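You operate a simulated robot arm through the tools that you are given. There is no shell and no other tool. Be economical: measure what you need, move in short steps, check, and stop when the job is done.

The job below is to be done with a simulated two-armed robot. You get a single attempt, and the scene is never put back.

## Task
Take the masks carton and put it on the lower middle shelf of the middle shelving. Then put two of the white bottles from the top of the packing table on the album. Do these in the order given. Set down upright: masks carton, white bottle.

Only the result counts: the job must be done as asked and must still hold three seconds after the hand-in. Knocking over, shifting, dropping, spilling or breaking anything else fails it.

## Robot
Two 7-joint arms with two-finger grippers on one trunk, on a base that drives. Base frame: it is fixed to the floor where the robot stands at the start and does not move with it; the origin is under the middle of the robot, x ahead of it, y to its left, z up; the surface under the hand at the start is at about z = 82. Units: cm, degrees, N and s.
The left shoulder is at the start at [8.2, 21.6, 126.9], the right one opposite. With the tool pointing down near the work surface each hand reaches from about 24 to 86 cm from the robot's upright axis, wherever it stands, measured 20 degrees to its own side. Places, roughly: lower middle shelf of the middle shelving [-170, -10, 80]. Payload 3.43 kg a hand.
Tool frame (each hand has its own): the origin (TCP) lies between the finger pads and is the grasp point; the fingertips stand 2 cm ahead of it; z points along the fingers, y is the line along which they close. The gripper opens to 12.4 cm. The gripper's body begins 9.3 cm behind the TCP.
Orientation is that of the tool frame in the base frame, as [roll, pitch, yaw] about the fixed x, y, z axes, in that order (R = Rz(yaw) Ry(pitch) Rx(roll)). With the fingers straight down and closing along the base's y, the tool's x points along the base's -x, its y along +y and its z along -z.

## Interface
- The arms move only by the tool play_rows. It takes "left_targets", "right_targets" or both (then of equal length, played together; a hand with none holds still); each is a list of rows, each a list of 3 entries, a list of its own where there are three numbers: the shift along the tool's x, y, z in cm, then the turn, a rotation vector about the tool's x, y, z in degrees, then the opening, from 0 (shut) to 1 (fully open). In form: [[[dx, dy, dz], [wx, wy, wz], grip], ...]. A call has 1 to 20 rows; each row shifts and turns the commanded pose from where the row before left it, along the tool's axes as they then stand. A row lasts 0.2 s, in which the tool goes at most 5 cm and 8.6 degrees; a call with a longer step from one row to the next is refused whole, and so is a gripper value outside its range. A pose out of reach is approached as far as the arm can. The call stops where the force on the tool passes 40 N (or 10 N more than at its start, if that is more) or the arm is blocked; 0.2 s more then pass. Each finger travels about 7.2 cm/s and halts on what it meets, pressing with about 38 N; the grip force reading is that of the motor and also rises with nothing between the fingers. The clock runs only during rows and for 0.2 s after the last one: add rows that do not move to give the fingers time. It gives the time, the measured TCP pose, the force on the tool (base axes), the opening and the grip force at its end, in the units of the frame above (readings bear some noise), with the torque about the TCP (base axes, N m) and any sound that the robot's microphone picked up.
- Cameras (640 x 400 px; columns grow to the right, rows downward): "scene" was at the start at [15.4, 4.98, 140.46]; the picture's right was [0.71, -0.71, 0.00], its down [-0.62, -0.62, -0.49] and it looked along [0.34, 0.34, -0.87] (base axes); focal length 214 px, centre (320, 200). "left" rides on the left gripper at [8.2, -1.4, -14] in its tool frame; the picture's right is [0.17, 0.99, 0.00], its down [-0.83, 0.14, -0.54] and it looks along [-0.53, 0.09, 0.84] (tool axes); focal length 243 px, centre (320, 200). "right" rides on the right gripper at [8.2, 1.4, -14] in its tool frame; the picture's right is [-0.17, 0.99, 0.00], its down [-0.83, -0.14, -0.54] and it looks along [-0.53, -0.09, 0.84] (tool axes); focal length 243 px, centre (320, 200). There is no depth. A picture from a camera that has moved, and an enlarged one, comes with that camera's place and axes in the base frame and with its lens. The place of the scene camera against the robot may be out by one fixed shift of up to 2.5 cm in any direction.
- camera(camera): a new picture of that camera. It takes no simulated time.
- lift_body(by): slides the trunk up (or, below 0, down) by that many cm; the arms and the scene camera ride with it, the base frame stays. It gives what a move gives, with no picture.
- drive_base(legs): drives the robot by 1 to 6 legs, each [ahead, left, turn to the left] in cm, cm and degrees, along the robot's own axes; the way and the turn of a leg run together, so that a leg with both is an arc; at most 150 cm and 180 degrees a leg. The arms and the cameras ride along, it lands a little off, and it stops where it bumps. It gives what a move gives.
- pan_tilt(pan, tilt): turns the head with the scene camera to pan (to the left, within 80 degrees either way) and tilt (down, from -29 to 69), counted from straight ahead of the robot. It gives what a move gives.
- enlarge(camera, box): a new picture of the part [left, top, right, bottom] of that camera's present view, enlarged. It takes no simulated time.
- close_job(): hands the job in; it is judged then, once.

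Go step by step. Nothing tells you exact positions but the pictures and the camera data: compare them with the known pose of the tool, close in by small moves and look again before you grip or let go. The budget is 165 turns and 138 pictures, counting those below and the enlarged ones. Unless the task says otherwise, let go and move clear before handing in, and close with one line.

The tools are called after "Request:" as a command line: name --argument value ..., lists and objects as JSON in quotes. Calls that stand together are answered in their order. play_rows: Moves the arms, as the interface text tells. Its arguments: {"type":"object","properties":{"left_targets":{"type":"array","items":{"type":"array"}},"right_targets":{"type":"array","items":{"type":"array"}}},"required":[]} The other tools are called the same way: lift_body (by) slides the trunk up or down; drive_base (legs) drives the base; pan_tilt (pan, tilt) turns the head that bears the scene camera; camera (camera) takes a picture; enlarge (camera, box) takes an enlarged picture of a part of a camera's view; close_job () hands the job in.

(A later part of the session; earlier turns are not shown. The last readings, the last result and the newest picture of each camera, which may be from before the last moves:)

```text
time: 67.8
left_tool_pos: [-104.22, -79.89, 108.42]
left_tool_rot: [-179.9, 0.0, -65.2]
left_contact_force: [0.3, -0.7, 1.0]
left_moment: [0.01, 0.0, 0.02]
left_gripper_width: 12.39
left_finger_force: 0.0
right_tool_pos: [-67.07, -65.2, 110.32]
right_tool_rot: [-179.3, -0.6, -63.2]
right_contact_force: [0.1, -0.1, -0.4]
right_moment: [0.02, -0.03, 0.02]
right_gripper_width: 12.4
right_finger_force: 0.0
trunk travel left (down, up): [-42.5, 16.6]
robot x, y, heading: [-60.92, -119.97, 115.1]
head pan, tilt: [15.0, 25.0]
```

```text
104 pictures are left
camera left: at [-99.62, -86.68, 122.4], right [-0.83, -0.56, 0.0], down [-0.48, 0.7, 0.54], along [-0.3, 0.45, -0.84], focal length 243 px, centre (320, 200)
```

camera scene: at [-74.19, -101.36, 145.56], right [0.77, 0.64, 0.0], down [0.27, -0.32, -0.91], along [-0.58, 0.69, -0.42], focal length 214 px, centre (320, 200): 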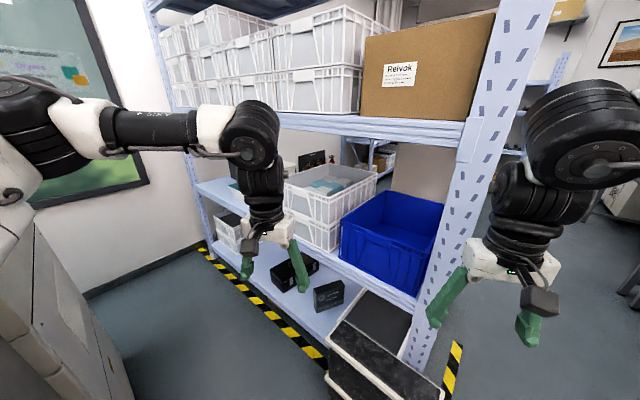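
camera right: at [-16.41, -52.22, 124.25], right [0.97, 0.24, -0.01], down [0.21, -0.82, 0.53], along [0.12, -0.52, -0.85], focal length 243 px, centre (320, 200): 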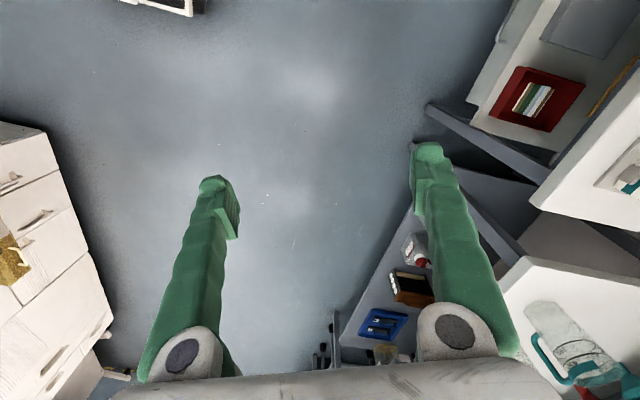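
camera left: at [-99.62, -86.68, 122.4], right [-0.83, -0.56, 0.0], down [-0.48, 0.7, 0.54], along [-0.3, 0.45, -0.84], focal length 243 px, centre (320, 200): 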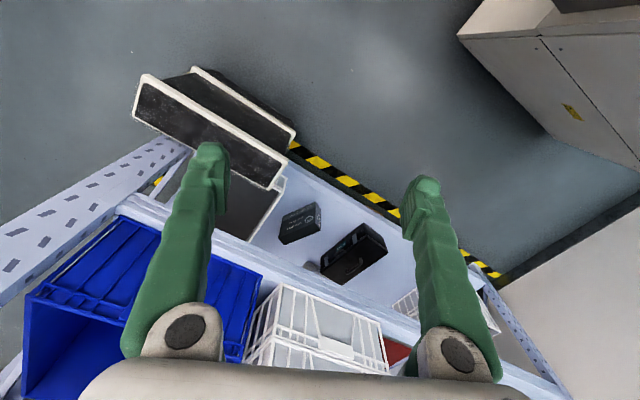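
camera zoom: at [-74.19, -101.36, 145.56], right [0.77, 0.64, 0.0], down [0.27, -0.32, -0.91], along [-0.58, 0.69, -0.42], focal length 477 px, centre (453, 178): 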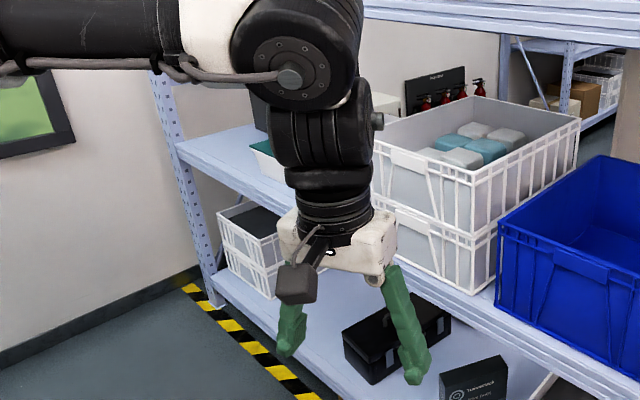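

I know enough: free room on the shelf is the front-left (x ≈ -225, y ≈ -25); the aisle there is narrow, so I'll enter facing the shelf with arms tucked. Now back to the table to fetch the carton.

Request:
lift_body --by 10

Request:
drive_base --legs '[[0, -50, 0], [0, 0, -114]]'

Request:
pan_tilt --pan 20 --tilt 40

Request:
camera --camera "scene"

```text
time: 69.1
left_tool_pos: [-104.18, -79.83, 118.23]
left_tool_rot: [-179.9, -0.1, -65.3]
left_contact_force: [0.4, 0.3, -0.7]
left_moment: [0.02, 0.01, 0.01]
left_gripper_width: 12.39
left_finger_force: 0.1
right_tool_pos: [-67.07, -65.13, 120.17]
right_tool_rot: [-179.3, -0.6, -63.2]
right_contact_force: [0.2, 1.2, 0.0]
right_moment: [0.0, 0.05, 0.05]
right_gripper_width: 12.4
right_finger_force: 0.1
trunk travel left (down, up): [-52.5, 6.6]
robot x, y, heading: [-61.07, -120.32, 115.0]
head pan, tilt: [15.0, 25.0]
```

```text
time: 82.9
left_tool_pos: [39.45, -73.96, 118.33]
left_tool_rot: [-179.9, -0.1, -177.3]
left_contact_force: [1.0, -0.3, -0.4]
left_moment: [-0.01, 0.01, -0.01]
left_gripper_width: 12.4
left_finger_force: 0.0
right_tool_pos: [39.02, -113.84, 120.31]
right_tool_rot: [-179.3, -0.4, -175.2]
right_contact_force: [0.5, 0.1, -0.2]
right_moment: [-0.01, -0.01, 0.02]
right_gripper_width: 12.42
right_finger_force: 0.2
trunk travel left (down, up): [-52.5, 6.6]
robot x, y, heading: [-14.07, -98.72, 3.1]
head pan, tilt: [15.0, 25.0]
```

```text
time: 83.7
left_tool_pos: [39.43, -73.65, 118.41]
left_tool_rot: [-179.8, 0.0, -177.3]
left_contact_force: [0.6, -0.1, 0.6]
left_moment: [-0.03, 0.02, 0.05]
left_gripper_width: 12.41
left_finger_force: 0.2
right_tool_pos: [39.05, -113.72, 120.17]
right_tool_rot: [-179.2, -0.5, -175.3]
right_contact_force: [-0.3, 0.2, -0.6]
right_moment: [0.03, -0.02, 0.03]
right_gripper_width: 12.4
right_finger_force: 0.0
trunk travel left (down, up): [-52.5, 6.6]
robot x, y, heading: [-14.19, -98.44, 3.2]
head pan, tilt: [20.0, 40.0]
```

```text
103 pictures are left
camera scene: at [-0.45, -94.65, 154.7], right [0.39, -0.92, 0.0], down [-0.59, -0.25, -0.77], along [0.71, 0.3, -0.64], focal length 214 px, centre (320, 200)
```

scene: 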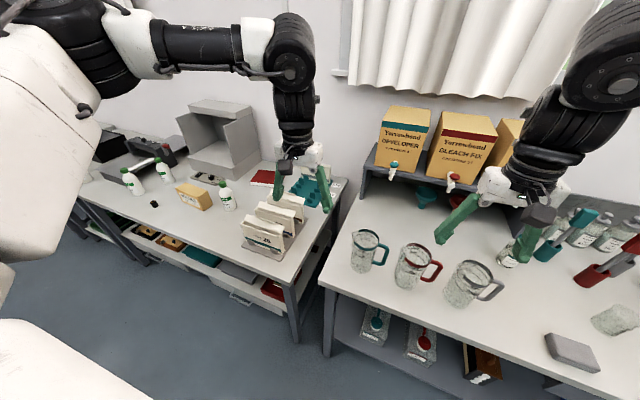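

Clear way. I strafe left along the table to face the carton with the left hand.

Request:
drive_base --legs '[[0, 0, -3.2], [0, 78, 0]]'

Request:
pan_tilt --pan 10 --tilt 50

Request:
camera --camera "scene"

Request:
camera --camera "left"

```text
time: 95.2
left_tool_pos: [40.74, 3.38, 118.39]
left_tool_rot: [-179.9, 0.1, 179.9]
left_contact_force: [0.3, 0.4, -0.3]
left_moment: [0.0, 0.01, -0.04]
left_gripper_width: 12.41
left_finger_force: 0.2
right_tool_pos: [38.44, -36.52, 120.25]
right_tool_rot: [-179.3, -0.5, -178.1]
right_contact_force: [-0.9, 0.1, 0.6]
right_moment: [0.01, 0.0, 0.0]
right_gripper_width: 12.4
right_finger_force: 0.1
trunk travel left (down, up): [-52.5, 6.6]
robot x, y, heading: [-14.23, -18.79, -0.1]
head pan, tilt: [20.0, 40.0]
```

```text
time: 95.9
left_tool_pos: [40.65, 3.23, 118.43]
left_tool_rot: [-179.9, 0.0, 179.9]
left_contact_force: [-0.9, -0.6, -0.8]
left_moment: [-0.02, 0.02, -0.02]
left_gripper_width: 12.39
left_finger_force: 0.0
right_tool_pos: [38.42, -36.46, 120.31]
right_tool_rot: [-179.3, -0.4, -178.1]
right_contact_force: [-0.5, -0.7, -0.5]
right_moment: [-0.02, -0.01, -0.01]
right_gripper_width: 12.42
right_finger_force: 0.1
trunk travel left (down, up): [-52.5, 6.6]
robot x, y, heading: [-14.46, -19.15, 0.1]
head pan, tilt: [10.0, 50.0]
```

```text
102 pictures are left
camera scene: at [-0.52, -17.17, 153.28], right [0.18, -0.98, 0.0], down [-0.75, -0.13, -0.64], along [0.63, 0.11, -0.77], focal length 214 px, centre (320, 200)
```

scene: 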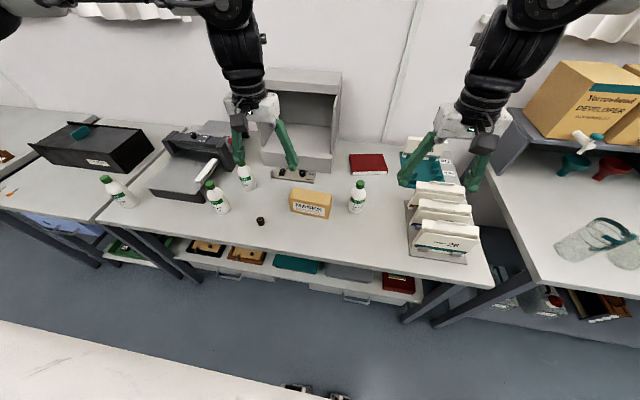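

```text
101 pictures are left
camera left: at [32.45, 2.07, 132.39], right [-0.16, 0.99, 0.0], down [0.83, 0.14, 0.54], along [0.53, 0.09, -0.84], focal length 243 px, centre (320, 200)
```

left: 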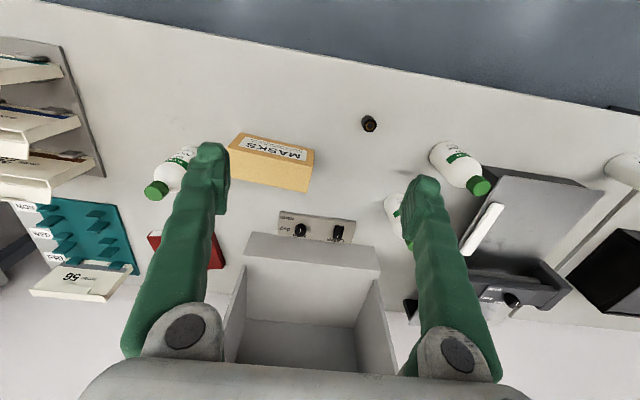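

Request:
enlarge --camera "left" --box '[140, 90, 340, 215]'

Request:
enlarge --camera "scene" --box '[180, 130, 400, 268]'

```text
3.20 times, centred on (240, 152) of left
camera zoom: at [32.45, 2.07, 132.39], right [-0.16, 0.99, 0.0], down [0.83, 0.14, 0.54], along [0.53, 0.09, -0.84], focal length 776 px, centre (576, 352)
```

zoom: 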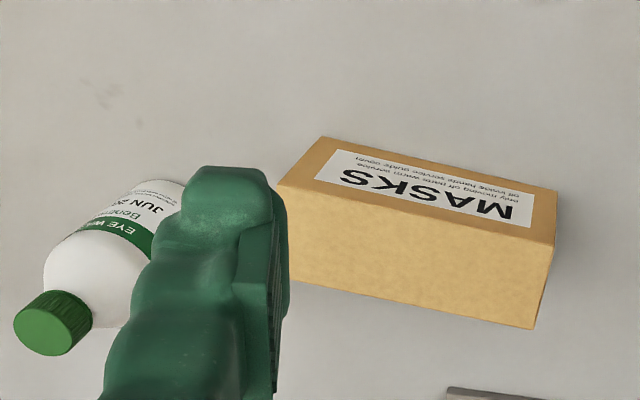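

```text
2.90 times, centred on (290, 199) of scene
camera zoom: at [-0.52, -17.17, 153.28], right [0.18, -0.98, 0.0], down [-0.75, -0.13, -0.64], along [0.63, 0.11, -0.77], focal length 622 px, centre (407, 203)
```

zoom: 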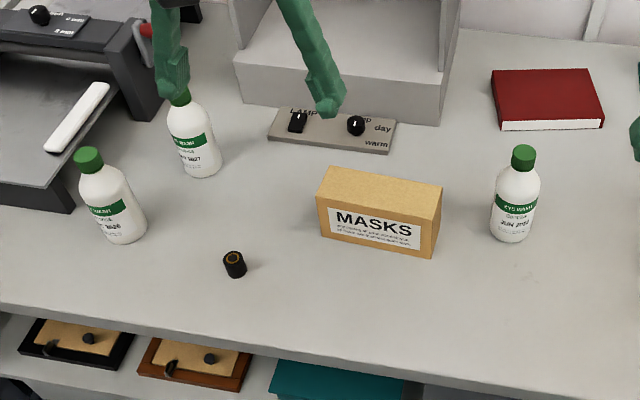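

The carton is about 16 × 6 × 8.5 cm, centred near (54, -4) with its long side 5° off y. I drive up and turn the left hand so that it closes across the 6 cm side, tilted 30°.

Request:
drive_base --legs '[[11, 0, 0]]'

Request:
play_rows --left_targets '[[[0, 0, 0], [0, 0, 8.6], 1], [[0, 0, 0], [0, 0, 8.6], 1], [[0, 0, 0], [0, 0, 8.6], 1], [[0, 0, 0], [0, 0, 8.6], 1], [[0, 0, 0], [0, 0, 8.6], 1], [[0, 0, 0], [0, 0, 8.6], 1], [[0, 0, 0], [0, 0, 8.6], 1], [[0, 0, 0], [0, 0, 8.6], 1], [[0, 0, 0], [0, 0, 8.6], 1], [[0, 0, 0], [0, 0, 8.6], 1], [[0, 0, 0], [0, 0, 8.6], 1], [[0, 0, 0], [0, -7.5, 0], 1], [[0, 0, 0], [0, -7.5, 0], 1], [[0, 0, 0], [0, -7.5, 0], 1], [[0, 0, 0], [0, -7.5, 0], 1], [[0, 0, 0], [0, 0, 0], 1]]'

Request:
camera --camera "left"

Request:
camera --camera "scene"

```text
time: 97.2
left_tool_pos: [51.24, 3.44, 118.45]
left_tool_rot: [-179.9, 0.0, 179.8]
left_contact_force: [-0.3, 0.3, 0.3]
left_moment: [-0.01, -0.04, -0.04]
left_gripper_width: 12.42
left_finger_force: 0.1
right_tool_pos: [48.83, -36.57, 120.27]
right_tool_rot: [-179.4, -0.4, -178.1]
right_contact_force: [0.1, -0.8, -0.2]
right_moment: [0.01, -0.06, 0.01]
right_gripper_width: 12.42
right_finger_force: 0.1
trunk travel left (down, up): [-52.5, 6.6]
robot x, y, heading: [-3.24, -18.82, 0.3]
head pan, tilt: [10.0, 50.0]
```

```text
time: 100.6
left_tool_pos: [51.5, 3.29, 118.47]
left_tool_rot: [179.9, 30.2, 85.2]
left_contact_force: [-0.2, 0.4, -0.9]
left_moment: [0.02, 0.0, 0.0]
left_gripper_width: 12.38
left_finger_force: 0.1
right_tool_pos: [49.13, -36.62, 120.32]
right_tool_rot: [-179.5, -0.5, -178.2]
right_contact_force: [0.1, 0.4, 0.3]
right_moment: [0.02, 0.0, 0.02]
right_gripper_width: 12.41
right_finger_force: 0.2
trunk travel left (down, up): [-52.5, 6.6]
robot x, y, heading: [-3.08, -18.64, -0.1]
head pan, tilt: [10.0, 50.0]
```

```text
98 pictures are left
camera left: at [51.24, 17.61, 126.44], right [0.99, 0.06, -0.08], down [0.1, -0.46, 0.88], along [0.02, -0.89, -0.46], focal length 243 px, centre (320, 200)
```

left: 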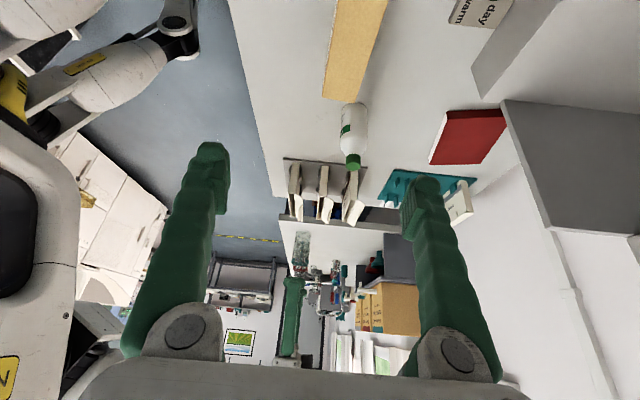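

```text
97 pictures are left
camera scene: at [10.16, -17.22, 153.28], right [0.18, -0.98, 0.0], down [-0.75, -0.13, -0.64], along [0.63, 0.11, -0.77], focal length 214 px, centre (320, 200)
```

scene: 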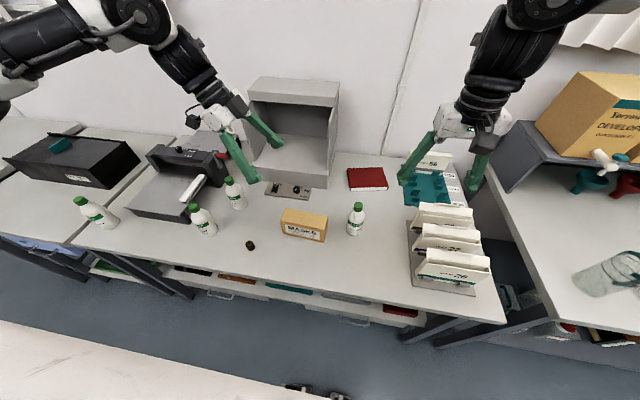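

Orientation is right. I bring the hand above the carton.

Request:
play_rows --left_targets '[[[0.51, 0.52, 3.27], [0, 0, 0], 1], [[0.51, 0.52, 3.27], [0, 0, 0], 1], [[0.51, 0.52, 3.27], [0, 0, 0], 1], [[0.51, 0.52, 3.27], [0, 0, 0], 1], [[0.51, 0.52, 3.27], [0, 0, 0], 1], [[0.51, 0.52, 3.27], [0, 0, 0], 1], [[0, 0, 0], [0, 0, 0], 1]]'

Request:
camera --camera "left"

Request:
camera --camera "scene"

```text
time: 102.2
left_tool_pos: [53.72, -4.09, 99.95]
left_tool_rot: [180.0, 30.1, 85.2]
left_contact_force: [-0.2, 0.4, 0.7]
left_moment: [0.01, 0.01, 0.0]
left_gripper_width: 12.4
left_finger_force: 0.0
right_tool_pos: [49.11, -36.61, 120.19]
right_tool_rot: [-179.3, -0.5, -178.1]
right_contact_force: [0.1, -0.1, -0.4]
right_moment: [0.0, 0.04, 0.0]
right_gripper_width: 12.42
right_finger_force: 0.0
trunk travel left (down, up): [-52.5, 6.6]
robot x, y, heading: [-3.69, -18.61, -0.1]
head pan, tilt: [10.0, 50.0]
```

```text
96 pictures are left
camera left: at [53.36, 10.25, 108.0], right [0.99, 0.06, -0.08], down [0.1, -0.46, 0.88], along [0.02, -0.89, -0.46], focal length 243 px, centre (320, 200)
```

left: 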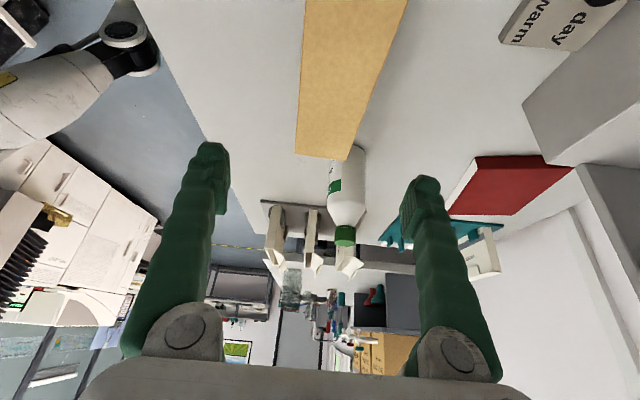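

```text
95 pictures are left
camera scene: at [10.14, -17.14, 153.29], right [0.18, -0.98, 0.0], down [-0.75, -0.13, -0.64], along [0.63, 0.11, -0.77], focal length 214 px, centre (320, 200)
```

scene: 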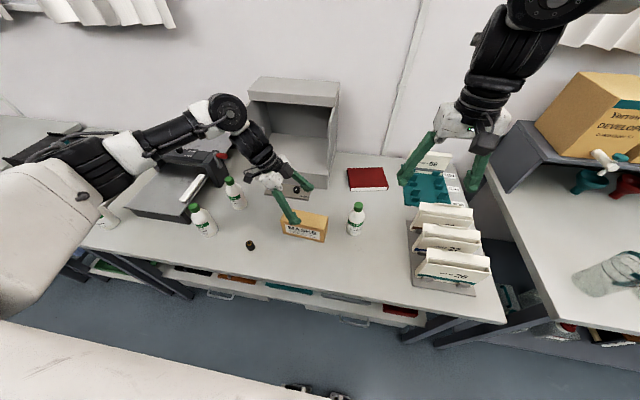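

Aligned within a centimetre. I lower onto the carton.

Request:
play_rows --left_targets '[[[1.27, 0.13, 2.27], [0, 0, 0], 1], [[1.27, 0.13, 2.27], [0, 0, 0], 1], [[1.27, 0.13, 2.27], [0, 0, 0], 1], [[1.27, 0.13, 2.27], [0, 0, 0], 1], [[1.27, 0.13, 2.27], [0, 0, 0], 1], [[0, 0, 0], [0, 0, 0], 1]]'

Request:
camera --camera "left"

Request:
enlarge --camera "scene" --box '[220, 140, 400, 260]'

```text
time: 103.6
left_tool_pos: [54.34, -4.36, 87.13]
left_tool_rot: [180.0, 30.1, 85.2]
left_contact_force: [1.1, 0.8, -0.3]
left_moment: [0.0, 0.02, 0.02]
left_gripper_width: 12.42
left_finger_force: 0.1
right_tool_pos: [49.2, -36.53, 120.18]
right_tool_rot: [-179.3, -0.5, -178.0]
right_contact_force: [0.3, 0.5, -0.2]
right_moment: [0.02, -0.01, 0.01]
right_gripper_width: 12.42
right_finger_force: 0.0
trunk travel left (down, up): [-52.5, 6.6]
robot x, y, heading: [-3.57, -18.63, 0.2]
head pan, tilt: [10.0, 50.0]
```

```text
94 pictures are left
camera left: at [54.09, 9.87, 95.09], right [0.99, 0.06, -0.08], down [0.1, -0.46, 0.88], along [0.02, -0.89, -0.46], focal length 243 px, centre (320, 200)
```

left: 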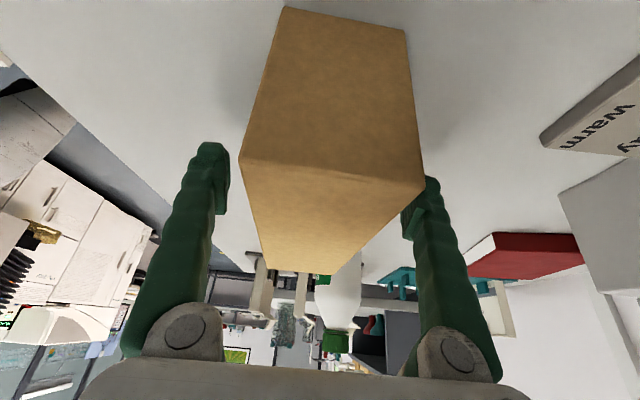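

```text
3.33 times, centred on (310, 200) of scene
camera zoom: at [10.14, -17.16, 153.28], right [0.18, -0.98, 0.0], down [-0.75, -0.13, -0.64], along [0.63, 0.11, -0.77], focal length 715 px, centre (353, 200)
```

zoom: 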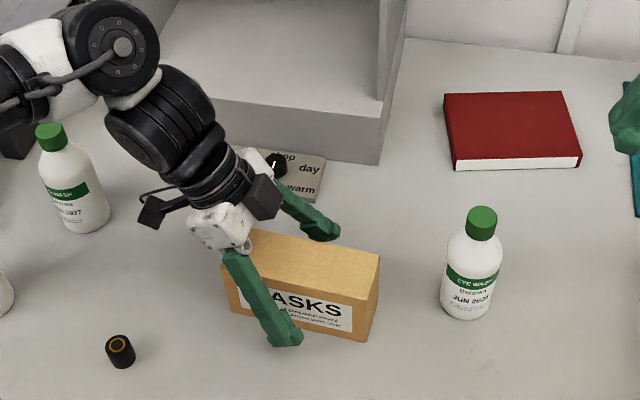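

Carton sits between the fingers. I close.

Request:
play_rows --left_targets '[[[0, 0, 0], [0, 0, 0], 0.7], [[0, 0, 0], [0, 0, 0], 0.3], [[0, 0, 0], [0, 0, 0], 0], [[0, 0, 0], [0, 0, 0], 0], [[0, 0, 0], [0, 0, 0], 0], [[0, 0, 0], [0, 0, 0], 0]]'

Request:
play_rows --left_targets '[[[-0.75, 0, -1.3], [0, 0, 0], 0], [[-0.75, 0, -1.3], [0, 0, 0], 0], [[0, 0, 0], [0, 0, 0], 0]]'

Request:
enlarge --camera "scene" --box '[220, 140, 400, 260]'

```text
time: 105.0
left_tool_pos: [54.37, -4.39, 87.14]
left_tool_rot: [180.0, 30.1, 85.1]
left_contact_force: [-0.7, 0.1, -0.6]
left_moment: [-0.02, 0.04, 0.02]
left_gripper_width: 5.88
left_finger_force: 37.2
right_tool_pos: [49.18, -36.47, 120.21]
right_tool_rot: [-179.2, -0.5, -178.0]
right_contact_force: [-0.7, 0.0, 0.1]
right_moment: [-0.01, 0.0, 0.01]
right_gripper_width: 12.38
right_finger_force: 0.1
trunk travel left (down, up): [-52.5, 6.6]
robot x, y, heading: [-3.24, -18.71, 0.2]
head pan, tilt: [10.0, 50.0]
```

```text
time: 105.8
left_tool_pos: [54.59, -4.39, 90.08]
left_tool_rot: [180.0, 30.1, 85.4]
left_contact_force: [0.4, -0.4, -2.5]
left_moment: [-0.02, -0.01, -0.02]
left_gripper_width: 5.89
left_finger_force: 37.8
right_tool_pos: [49.23, -36.55, 120.24]
right_tool_rot: [-179.3, -0.5, -178.1]
right_contact_force: [0.3, 0.2, -0.1]
right_moment: [0.0, 0.03, 0.0]
right_gripper_width: 12.41
right_finger_force: 0.0
trunk travel left (down, up): [-52.5, 6.6]
robot x, y, heading: [-3.05, -19.15, 0.3]
head pan, tilt: [10.0, 50.0]
```

```text
3.33 times, centred on (310, 200) of scene
camera zoom: at [10.2, -17.15, 153.27], right [0.18, -0.98, 0.0], down [-0.75, -0.13, -0.64], along [0.63, 0.11, -0.77], focal length 715 px, centre (353, 200)
```

zoom: 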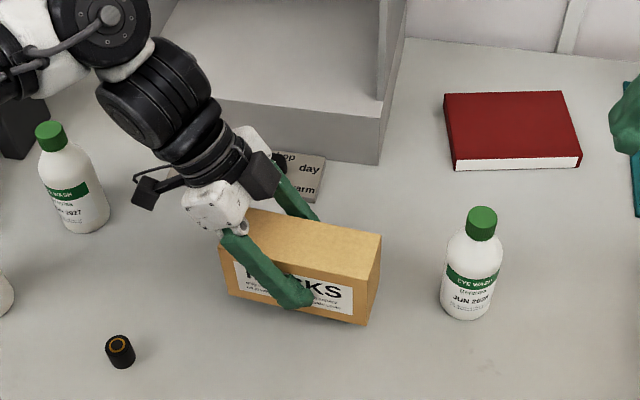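

Carton is held and hanging level. I raise it and turn the hand so the fingers point forward of the robot.

Request:
play_rows --left_targets '[[[-1.75, 0, -3.03], [0, 0, 0], 0], [[-1.75, 0, -3.03], [0, 0, 0], 0], [[-1.75, 0, -3.03], [0, 0, 0], 0], [[-1.75, 0, -3.03], [0, 0, 0], 0], [[-1.75, 0, -3.03], [0, 0, 0], 0], [[-1.75, 0, -3.03], [0, 0, 0], 0], [[-1.75, 0, -3.03], [0, 0, 0], 0], [[-1.75, 0, -3.03], [0, 0, 0], 0], [[-1.0, 0, -1.73], [0, 0, 0], 0], [[0, 0, 0], [0, 0, 0], 0]]'

Request:
play_rows --left_targets '[[[0, 0, 0], [-4.3, 0, -7.44], 0], [[0, 0, 0], [-4.3, 0, -7.44], 0], [[0, 0, 0], [-4.3, 0, -7.44], 0], [[0, 0, 0], [-4.3, 0, -7.44], 0], [[0, 0, 0], [-4.3, 0, -7.44], 0], [[0, 0, 0], [-4.3, 0, -7.44], 0], [[0, 0, 0], [-4.3, 0, -7.44], 0], [[0, 0, 0], [-4.3, 0, -7.44], 0], [[0, 0, 0], [-4.3, 0, -7.44], 0], [[0, 0, 0], [-4.3, 0, -7.44], 0], [[0, 0, 0], [-4.3, 0, -7.44], 0], [[0, 0, 0], [0, 0, 0], 0]]'

Request:
camera --camera "scene"

```text
time: 108.0
left_tool_pos: [54.54, -4.27, 119.87]
left_tool_rot: [-179.9, 30.1, 85.3]
left_contact_force: [-0.1, -0.1, -1.2]
left_moment: [0.0, -0.04, -0.01]
left_gripper_width: 5.88
left_finger_force: 37.8
right_tool_pos: [49.14, -36.49, 120.23]
right_tool_rot: [-179.3, -0.6, -178.1]
right_contact_force: [-0.1, 0.6, -0.2]
right_moment: [0.02, -0.01, -0.02]
right_gripper_width: 12.39
right_finger_force: 0.1
trunk travel left (down, up): [-52.5, 6.6]
robot x, y, heading: [-3.56, -18.83, -0.3]
head pan, tilt: [10.0, 50.0]
```

```text
time: 110.6
left_tool_pos: [57.43, -3.12, 119.9]
left_tool_rot: [-179.8, 29.8, 179.6]
left_contact_force: [-0.5, 1.3, -2.3]
left_moment: [-0.04, -0.01, -0.01]
left_gripper_width: 5.86
left_finger_force: 37.9
left hand out of reach, approached as far as the arm can: row 11
right_tool_pos: [49.19, -36.55, 120.26]
right_tool_rot: [-179.3, -0.5, -178.1]
right_contact_force: [-0.7, 0.0, 0.9]
right_moment: [0.0, -0.01, 0.01]
right_gripper_width: 12.42
right_finger_force: 0.1
trunk travel left (down, up): [-52.5, 6.6]
robot x, y, heading: [-3.13, -18.77, 0.2]
head pan, tilt: [10.0, 50.0]
```

```text
91 pictures are left
camera scene: at [10.22, -17.07, 153.27], right [0.18, -0.98, 0.0], down [-0.75, -0.13, -0.64], along [0.63, 0.11, -0.77], focal length 214 px, centre (320, 200)
```

scene: 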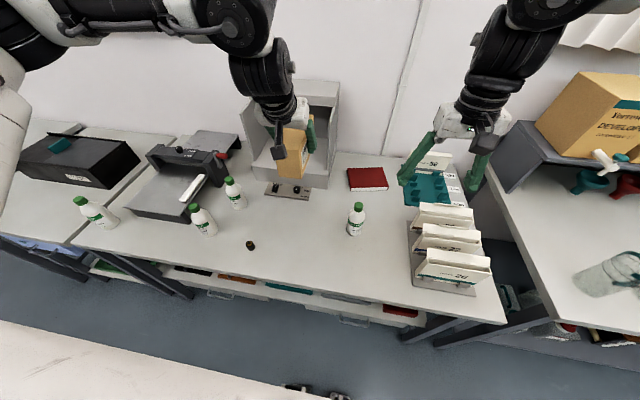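

I test whether the arm can be tucked closer to the body.

Request:
play_rows --left_targets '[[[3.6, 0, -2.08], [0, 0, 0], 0], [[3.6, 0, -2.08], [0, 0, 0], 0], [[3.6, 0, -2.08], [0, 0, 0], 0], [[3.6, 0, -2.08], [0, 0, 0], 0], [[3.6, 0, -2.08], [0, 0, 0], 0], [[0, 0, 0], [0, 0, 0], 0]]' --right_targets '[[[3.6, 0, 0], [0, 0, 0], 1], [[3.6, 0, 0], [0, 0, 0], 1], [[3.6, 0, 0], [0, 0, 0], 1], [[3.6, 0, 0], [0, 0, 0], 1], [[3.6, 0, 0], [0, 0, 0], 1], [[0, 0, 0], [0, 0, 0], 1]]'

Request:
camera --camera "scene"

```text
time: 112.0
left_tool_pos: [52.24, 5.76, 120.63]
left_tool_rot: [-179.8, 29.8, 179.4]
left_contact_force: [1.0, 0.0, -2.0]
left_moment: [0.03, 0.0, 0.0]
left_gripper_width: 5.9
left_finger_force: 38.0
left hand out of reach, approached as far as the arm can: row 1, 2, 3, 4, 5
right_tool_pos: [43.18, -36.99, 120.42]
right_tool_rot: [-179.4, -0.7, -178.0]
right_contact_force: [0.3, 0.4, -0.4]
right_moment: [0.01, 0.0, 0.0]
right_gripper_width: 12.41
right_finger_force: 0.1
right hand out of reach, approached as far as the arm can: row 2, 3, 4, 5
trunk travel left (down, up): [-52.5, 6.6]
robot x, y, heading: [-3.37, -18.96, 0.1]
head pan, tilt: [10.0, 50.0]
```

```text
90 pictures are left
camera scene: at [10.27, -17.21, 153.26], right [0.18, -0.98, 0.0], down [-0.75, -0.13, -0.64], along [0.63, 0.11, -0.77], focal length 214 px, centre (320, 200)
```

scene: 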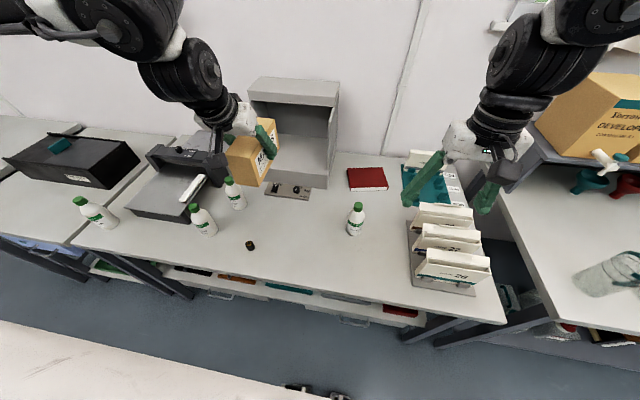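

Tucking is limited at this height; I'll do it lower, in the open floor. I retrace the safe way: back, right along the table, turn left.

Request:
drive_base --legs '[[-11, 0, 0], [0, -80, 0], [0, 0, 95]]'

Request:
pan_tilt --pan 0 --tilt 45

Request:
camera --camera "scene"

```text
time: 129.5
left_tool_pos: [-43.06, -46.09, 120.73]
left_tool_rot: [-179.8, 29.9, -85.8]
left_contact_force: [-0.9, -0.2, -1.8]
left_moment: [0.03, 0.0, -0.03]
left_gripper_width: 5.92
left_finger_force: 37.4
right_tool_pos: [0.39, -51.49, 120.42]
right_tool_rot: [-179.5, -0.6, -83.3]
right_contact_force: [0.3, -0.6, 0.4]
right_moment: [-0.01, 0.02, -0.03]
right_gripper_width: 12.41
right_finger_force: 0.0
trunk travel left (down, up): [-52.5, 6.6]
robot x, y, heading: [-13.45, -99.28, 94.8]
head pan, tilt: [10.0, 50.0]
```

```text
time: 130.2
left_tool_pos: [-43.06, -46.08, 120.62]
left_tool_rot: [-179.7, 29.9, -86.0]
left_contact_force: [-0.1, -0.2, -1.3]
left_moment: [0.04, -0.02, 0.02]
left_gripper_width: 5.85
left_finger_force: 38.0
right_tool_pos: [0.39, -51.43, 120.45]
right_tool_rot: [-179.4, -0.6, -83.3]
right_contact_force: [0.3, 0.5, 0.7]
right_moment: [-0.02, 0.02, 0.01]
right_gripper_width: 12.41
right_finger_force: 0.1
trunk travel left (down, up): [-52.5, 6.6]
robot x, y, heading: [-13.9, -99.27, 95.0]
head pan, tilt: [0.0, 45.0]
```

```text
89 pictures are left
camera scene: at [-17.05, -83.13, 153.96], right [1.0, 0.08, 0.0], down [0.06, -0.7, -0.71], along [-0.06, 0.7, -0.71], focal length 214 px, centre (320, 200)
```

scene: 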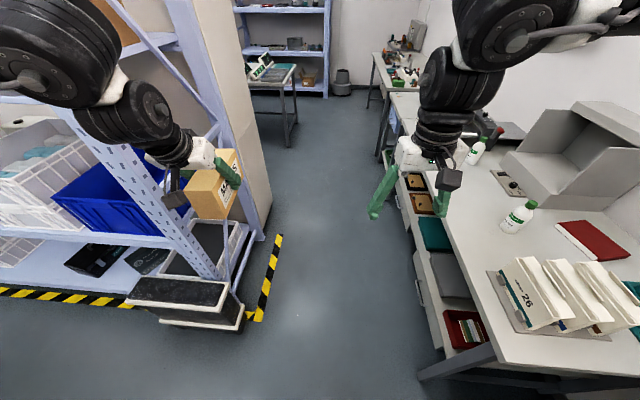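

Lower both hands in this open spot, then tuck them in.

Request:
play_rows --left_targets '[[[1.5, 0, 2.6], [0, 0, 0], 0], [[1.5, 0, 2.6], [0, 0, 0], 0], [[1.5, 0, 2.6], [0, 0, 0], 0], [[1.5, 0, 2.6], [0, 0, 0], 0], [[1.5, 0, 2.6], [0, 0, 0], 0], [[1.5, 0, 2.6], [0, 0, 0], 0], [[1.5, 0, 2.6], [0, 0, 0], 0], [[1.5, 0, 2.6], [0, 0, 0], 0], [[1.5, 0, 2.6], [0, 0, 0], 0], [[1.5, 0, 2.6], [0, 0, 0], 0], [[0, 0, 0], [0, 0, 0], 0]]' --right_targets '[[[0, 0, 3], [0, 0, 0], 1], [[0, 0, 3], [0, 0, 0], 1], [[0, 0, 3], [0, 0, 0], 1], [[0, 0, 3], [0, 0, 0], 1], [[0, 0, 3], [0, 0, 0], 1], [[0, 0, 3], [0, 0, 0], 1], [[0, 0, 3], [0, 0, 0], 1], [[0, 0, 3], [0, 0, 0], 1], [[0, 0, 3], [0, 0, 0], 1], [[0, 0, 3], [0, 0, 0], 1], [[0, 0, 0], [0, 0, 0], 1]]'

Request:
camera --camera "scene"

```text
time: 132.6
left_tool_pos: [-42.86, -46.28, 90.53]
left_tool_rot: [-179.7, 29.9, -85.8]
left_contact_force: [-0.1, 0.5, -1.8]
left_moment: [0.02, -0.01, -0.01]
left_gripper_width: 5.89
left_finger_force: 37.7
right_tool_pos: [1.52, -51.14, 90.93]
right_tool_rot: [-179.4, -0.5, -83.4]
right_contact_force: [0.6, -0.2, -0.7]
right_moment: [-0.03, -0.01, 0.0]
right_gripper_width: 12.4
right_finger_force: 0.0
right hand out of reach, approached as far as the arm can: row 1, 2
trunk travel left (down, up): [-52.5, 6.6]
robot x, y, heading: [-13.99, -99.57, 95.0]
head pan, tilt: [0.0, 45.0]
```

```text
88 pictures are left
camera scene: at [-17.03, -83.16, 153.98], right [1.0, 0.08, 0.0], down [0.06, -0.7, -0.71], along [-0.06, 0.7, -0.71], focal length 214 px, centre (320, 200)
```

scene: 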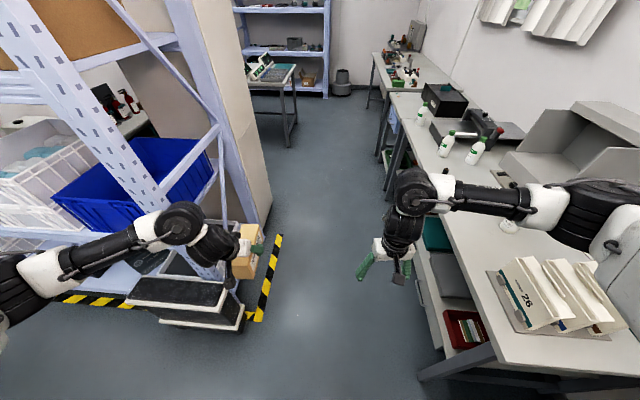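

Request:
play_rows --left_targets '[[[3.3, -1, -1.9], [0, 0, 0], 0], [[3.3, -1, -1.9], [0, 0, 0], 0], [[3.3, -1, -1.9], [0, 0, 0], 0], [[3.3, -1, -1.9], [0, 0, 0], 0], [[3.3, -1, -1.9], [0, 0, 0], 0], [[3.3, -1, -1.9], [0, 0, 0], 0], [[0, 0, 0], [0, 0, 0], 0]]' --right_targets '[[[2.5, 0, 0], [0, 0, 0], 1], [[2.5, 0, 0], [0, 0, 0], 1], [[2.5, 0, 0], [0, 0, 0], 1], [[2.5, 0, 0], [0, 0, 0], 1], [[2.5, 0, 0], [0, 0, 0], 1], [[2.5, 0, 0], [0, 0, 0], 1], [[0, 0, 0], [0, 0, 0], 1]]'

Request:
camera --camera "scene"

```text
time: 134.2
left_tool_pos: [-39.45, -65.84, 85.53]
left_tool_rot: [-179.4, 29.8, -85.8]
left_contact_force: [-0.1, 1.0, -2.4]
left_moment: [0.05, -0.02, 0.01]
left_gripper_width: 5.88
left_finger_force: 38.2
left hand out of reach, approached as far as the arm can: row 4, 5, 6
right_tool_pos: [5.52, -62.18, 88.17]
right_tool_rot: [-179.6, -0.8, -83.1]
right_contact_force: [0.3, 0.0, 0.4]
right_moment: [-0.04, 0.02, 0.0]
right_gripper_width: 12.42
right_finger_force: 0.0
right hand out of reach, approached as far as the arm can: row 3, 4, 5, 6
trunk travel left (down, up): [-52.5, 6.6]
robot x, y, heading: [-13.74, -99.37, 94.8]
head pan, tilt: [0.0, 45.0]
```

```text
87 pictures are left
camera scene: at [-17.1, -83.1, 153.97], right [1.0, 0.08, 0.0], down [0.06, -0.7, -0.71], along [-0.06, 0.7, -0.71], focal length 214 px, centre (320, 200)
```

scene: 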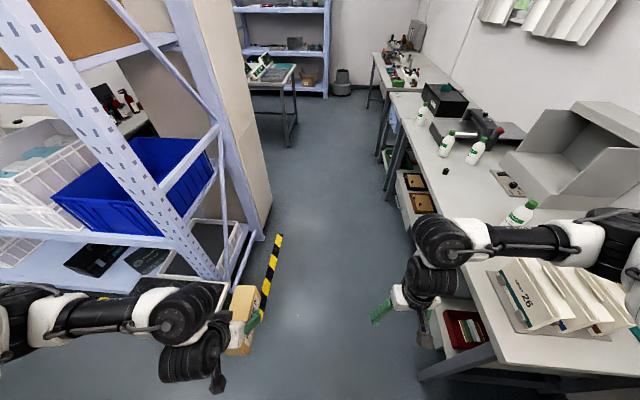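

Arms are tucked reasonably. I strafe along outside the shelving to get a look at its lower-middle shelf from nearer.

Request:
drive_base --legs '[[0, 85, 0], [0, 0, 12]]'

Request:
pan_tilt --pan 15 --tilt 30

Request:
camera --camera "scene"

Request:
enlarge --camera "scene" --box '[150, 80, 390, 230]'

```text
time: 146.9
left_tool_pos: [-130.71, -77.61, 85.21]
left_tool_rot: [-179.4, 29.4, -77.0]
left_contact_force: [-0.2, 0.6, -2.9]
left_moment: [0.02, 0.0, 0.0]
left_gripper_width: 5.9
left_finger_force: 37.9
right_tool_pos: [-87.18, -67.02, 87.96]
right_tool_rot: [-179.6, -1.0, -74.2]
right_contact_force: [0.7, 0.4, -0.2]
right_moment: [-0.03, 0.0, 0.01]
right_gripper_width: 12.4
right_finger_force: 0.0
trunk travel left (down, up): [-52.5, 6.6]
robot x, y, heading: [-99.83, -106.49, 103.7]
head pan, tilt: [0.0, 45.0]
stopped in leg 2: the robot was blocked; the commanded pose is now the measured one
```

```text
time: 147.7
left_tool_pos: [-130.81, -77.62, 85.31]
left_tool_rot: [-179.4, 29.4, -76.8]
left_contact_force: [-1.0, -0.1, -2.2]
left_moment: [0.01, -0.02, 0.02]
left_gripper_width: 5.88
left_finger_force: 37.8
right_tool_pos: [-87.01, -66.97, 88.01]
right_tool_rot: [-179.6, -1.0, -74.2]
right_contact_force: [-1.3, -1.0, 0.2]
right_moment: [-0.02, 0.01, 0.04]
right_gripper_width: 12.37
right_finger_force: 0.0
trunk travel left (down, up): [-52.5, 6.6]
robot x, y, heading: [-100.0, -106.88, 103.8]
head pan, tilt: [15.0, 30.0]
```

```text
86 pictures are left
camera scene: at [-108.54, -90.51, 156.14], right [0.88, 0.48, 0.0], down [0.24, -0.44, -0.86], along [-0.42, 0.76, -0.5], focal length 214 px, centre (320, 200)
```

scene: 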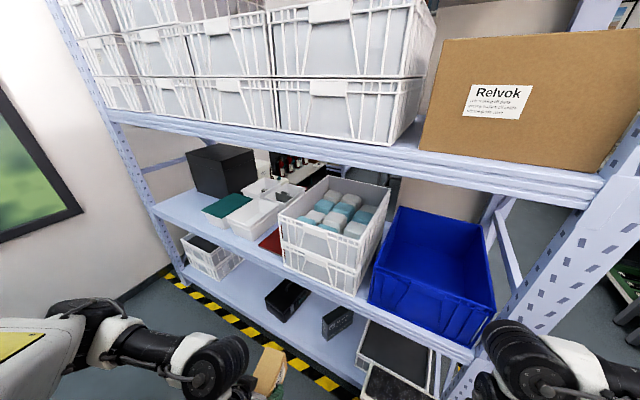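

```text
2.67 times, centred on (270, 155) of scene
camera zoom: at [-108.54, -90.51, 156.14], right [0.88, 0.48, 0.0], down [0.24, -0.44, -0.86], along [-0.42, 0.76, -0.5], focal length 572 px, centre (453, 320)
```

zoom: 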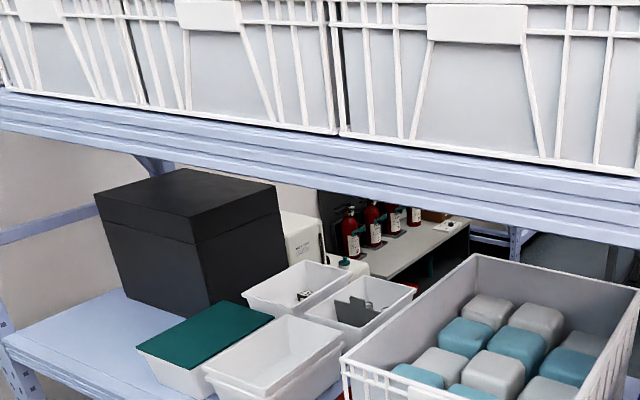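

Turning brought the left elbow against the tall cabinet by the aisle; I ease back to heading ~95. Free spot on the shelf: x ≈ -255…-225, y ≈ -38…-9. Then I line up at y ≈ -86 before going in.

Request:
drive_base --legs '[[0, -4, -4]]'

Request:
drive_base --legs '[[0, 0, -5]]'

Request:
pan_tilt --pan 40 --tilt 45

Request:
camera --camera "scene"

```text
time: 148.9
left_tool_pos: [-124.84, -75.12, 85.46]
left_tool_rot: [-179.4, 29.6, -81.0]
left_contact_force: [-0.6, 0.0, -1.7]
left_moment: [-0.01, -0.02, 0.03]
left_gripper_width: 5.87
left_finger_force: 38.0
right_tool_pos: [-80.46, -67.62, 88.11]
right_tool_rot: [-179.5, -0.8, -78.2]
right_contact_force: [0.4, 0.5, -0.4]
right_moment: [0.0, 0.01, 0.04]
right_gripper_width: 12.39
right_finger_force: 0.0
trunk travel left (down, up): [-52.5, 6.6]
robot x, y, heading: [-96.37, -106.53, 99.9]
head pan, tilt: [15.0, 30.0]
```

```text
time: 149.9
left_tool_pos: [-122.11, -72.81, 85.49]
left_tool_rot: [-179.5, 29.6, -85.7]
left_contact_force: [0.4, -0.5, -2.1]
left_moment: [-0.04, 0.01, -0.02]
left_gripper_width: 5.87
left_finger_force: 37.9
right_tool_pos: [-77.31, -69.0, 88.21]
right_tool_rot: [-179.5, -0.7, -83.0]
right_contact_force: [-0.6, 0.2, -0.1]
right_moment: [-0.04, 0.04, 0.0]
right_gripper_width: 12.4
right_finger_force: 0.0
trunk travel left (down, up): [-52.5, 6.6]
robot x, y, heading: [-96.36, -106.46, 94.7]
head pan, tilt: [15.0, 30.0]
```

```text
time: 150.8
left_tool_pos: [-122.02, -72.8, 85.44]
left_tool_rot: [-179.4, 29.6, -85.9]
left_contact_force: [-0.1, 0.2, -1.9]
left_moment: [0.0, -0.01, 0.02]
left_gripper_width: 5.87
left_finger_force: 37.8
right_tool_pos: [-77.25, -69.08, 88.1]
right_tool_rot: [-179.6, -0.7, -83.0]
right_contact_force: [1.0, -0.6, -0.1]
right_moment: [0.05, 0.02, 0.02]
right_gripper_width: 12.42
right_finger_force: 0.0
trunk travel left (down, up): [-52.5, 6.6]
robot x, y, heading: [-96.33, -105.97, 95.1]
head pan, tilt: [40.0, 45.0]
```

```text
84 pictures are left
camera scene: at [-104.72, -92.35, 153.97], right [0.71, 0.71, 0.0], down [0.5, -0.5, -0.71], along [-0.5, 0.5, -0.71], focal length 214 px, centre (320, 200)
```

scene: 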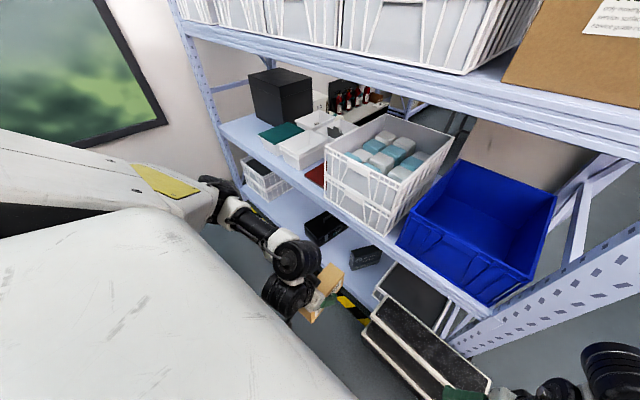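

Request:
drive_base --legs '[[0, 0, -3], [20, 0, 0]]'

Request:
camera --camera "scene"

Request:
camera --camera "right"

```text
time: 153.1
left_tool_pos: [-120.95, -51.35, 85.48]
left_tool_rot: [-179.5, 29.7, -88.8]
left_contact_force: [0.1, 0.1, -2.3]
left_moment: [-0.02, -0.02, -0.02]
left_gripper_width: 5.88
left_finger_force: 38.2
right_tool_pos: [-75.99, -50.1, 88.22]
right_tool_rot: [-179.6, -0.7, -86.2]
right_contact_force: [0.8, 0.3, -0.5]
right_moment: [-0.01, 0.0, 0.02]
right_gripper_width: 12.39
right_finger_force: 0.1
trunk travel left (down, up): [-52.5, 6.6]
robot x, y, heading: [-97.03, -85.88, 91.7]
head pan, tilt: [40.0, 45.0]
```

```text
83 pictures are left
camera scene: at [-104.65, -72.04, 153.98], right [0.74, 0.67, 0.0], down [0.47, -0.53, -0.71], along [-0.47, 0.53, -0.71], focal length 214 px, centre (320, 200)
```

scene: 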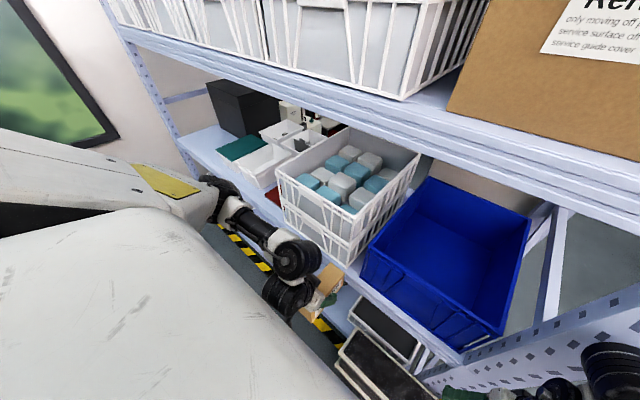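

```text
82 pictures are left
camera right: at [-76.91, -58.28, 102.21], right [-1.0, 0.1, -0.01], down [0.08, 0.84, 0.53], along [0.06, 0.53, -0.85], focal length 243 px, centre (320, 200)
```

right: 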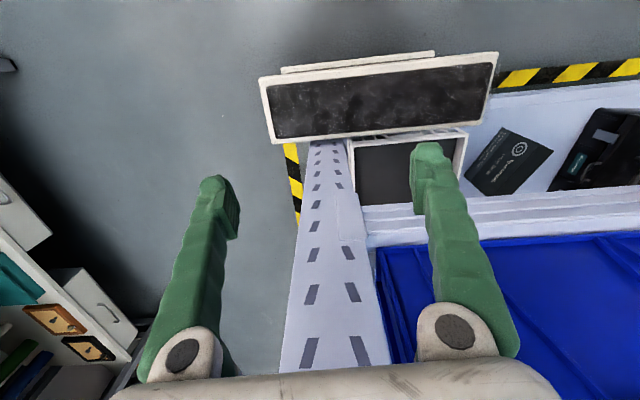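

The shelf edge is near y = -41 and the carton tip near -43.5; I back off 3 cm and then strafe in, in two legs.

Request:
drive_base --legs '[[-3, 0, -1.5], [0, 50, 0]]'

Request:
camera --camera "scene"

Request:
camera --camera "left"

```text
time: 160.9
left_tool_pos: [-171.0, -53.6, 85.43]
left_tool_rot: [-179.4, 29.6, -90.8]
left_contact_force: [0.9, 0.2, -1.7]
left_moment: [0.03, -0.01, 0.01]
left_gripper_width: 5.89
left_finger_force: 37.9
right_tool_pos: [-125.84, -53.73, 88.18]
right_tool_rot: [-179.5, -0.7, -88.1]
right_contact_force: [0.9, -0.3, 0.3]
right_moment: [0.0, 0.01, 0.0]
right_gripper_width: 12.38
right_finger_force: 0.0
trunk travel left (down, up): [-52.5, 6.6]
robot x, y, heading: [-148.25, -89.25, 90.0]
head pan, tilt: [40.0, 45.0]
```

```text
81 pictures are left
camera scene: at [-155.39, -74.78, 153.97], right [0.77, 0.64, 0.0], down [0.45, -0.54, -0.71], along [-0.45, 0.54, -0.71], focal length 214 px, centre (320, 200)
```

scene: 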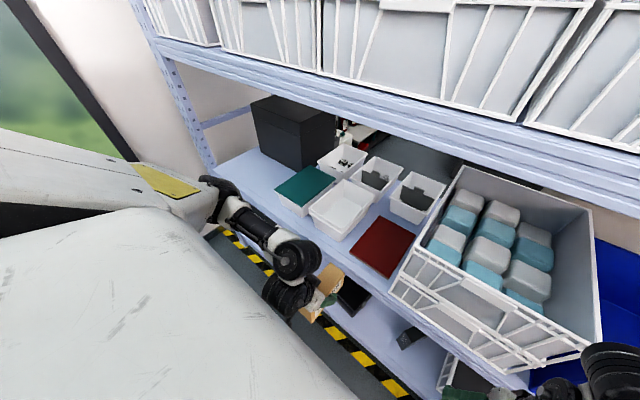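

```text
80 pictures are left
camera left: at [-169.92, -67.66, 93.55], right [-0.99, -0.13, -0.09], down [-0.14, 0.46, 0.88], along [-0.07, 0.88, -0.47], focal length 243 px, centre (320, 200)
```

left: 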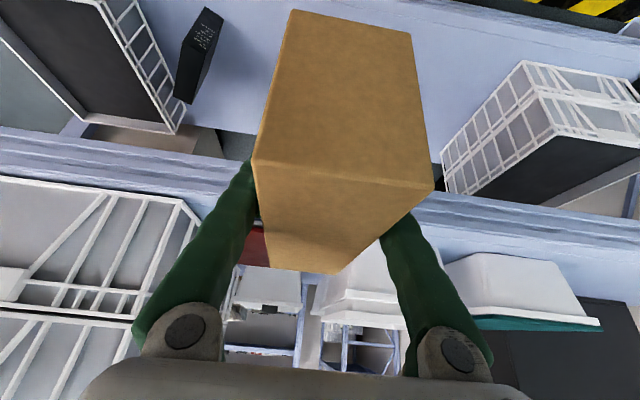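

Request:
enlarge --camera "scene" --box '[190, 80, 470, 290]'

Request:
drive_base --legs '[[0, 48, 0]]'

Request:
camera --camera "scene"

Request:
camera --camera "left"

```text
1.90 times, centred on (330, 185) of scene
camera zoom: at [-155.39, -74.78, 153.97], right [0.77, 0.64, 0.0], down [0.45, -0.54, -0.71], along [-0.45, 0.54, -0.71], focal length 408 px, centre (301, 229)
```

zoom: 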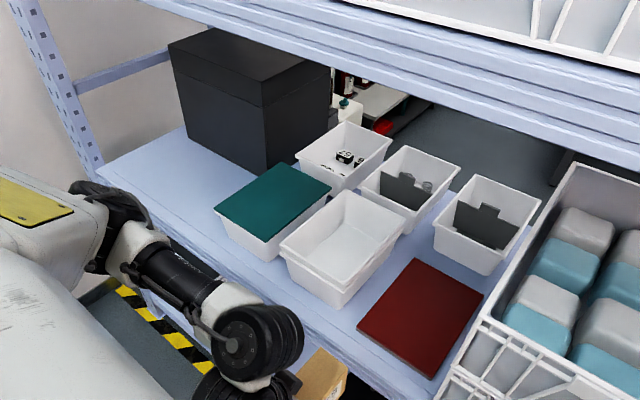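

```text
time: 167.7
left_tool_pos: [-218.3, -53.22, 85.49]
left_tool_rot: [-179.5, 29.6, -91.3]
left_contact_force: [-0.1, -0.2, -1.2]
left_moment: [0.0, -0.01, 0.01]
left_gripper_width: 5.88
left_finger_force: 37.3
right_tool_pos: [-173.34, -53.74, 88.07]
right_tool_rot: [-179.6, -0.7, -88.5]
right_contact_force: [-0.5, -0.4, -0.2]
right_moment: [0.01, -0.03, 0.0]
right_gripper_width: 12.41
right_finger_force: 0.0
trunk travel left (down, up): [-52.5, 6.6]
robot x, y, heading: [-195.69, -88.79, 89.6]
head pan, tilt: [40.0, 45.0]
```

```text
78 pictures are left
camera scene: at [-202.99, -74.51, 153.97], right [0.77, 0.64, 0.0], down [0.45, -0.55, -0.71], along [-0.45, 0.55, -0.71], focal length 214 px, centre (320, 200)
```

scene: 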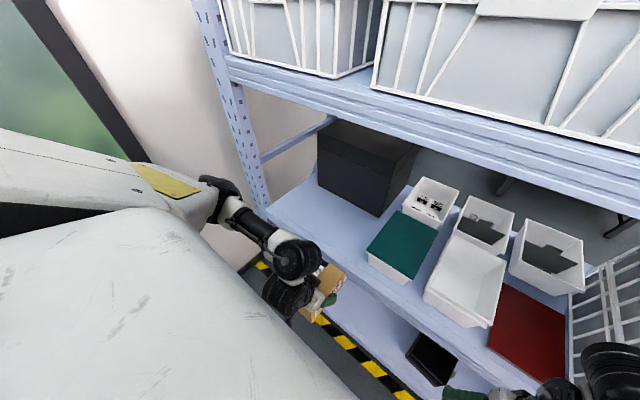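

```text
77 pictures are left
camera left: at [-217.46, -67.26, 93.55], right [-0.99, -0.12, -0.09], down [-0.13, 0.46, 0.88], along [-0.06, 0.88, -0.47], focal length 243 px, centre (320, 200)
```

left: 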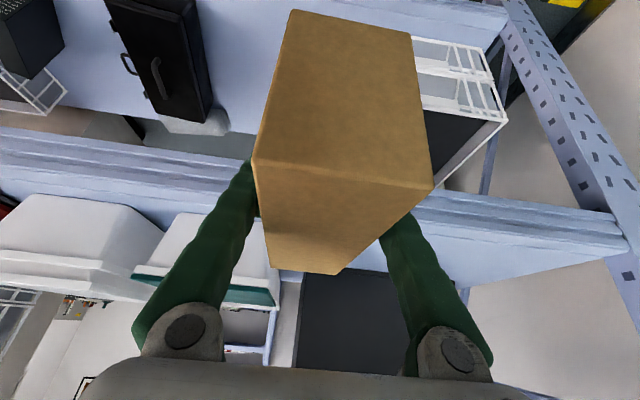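

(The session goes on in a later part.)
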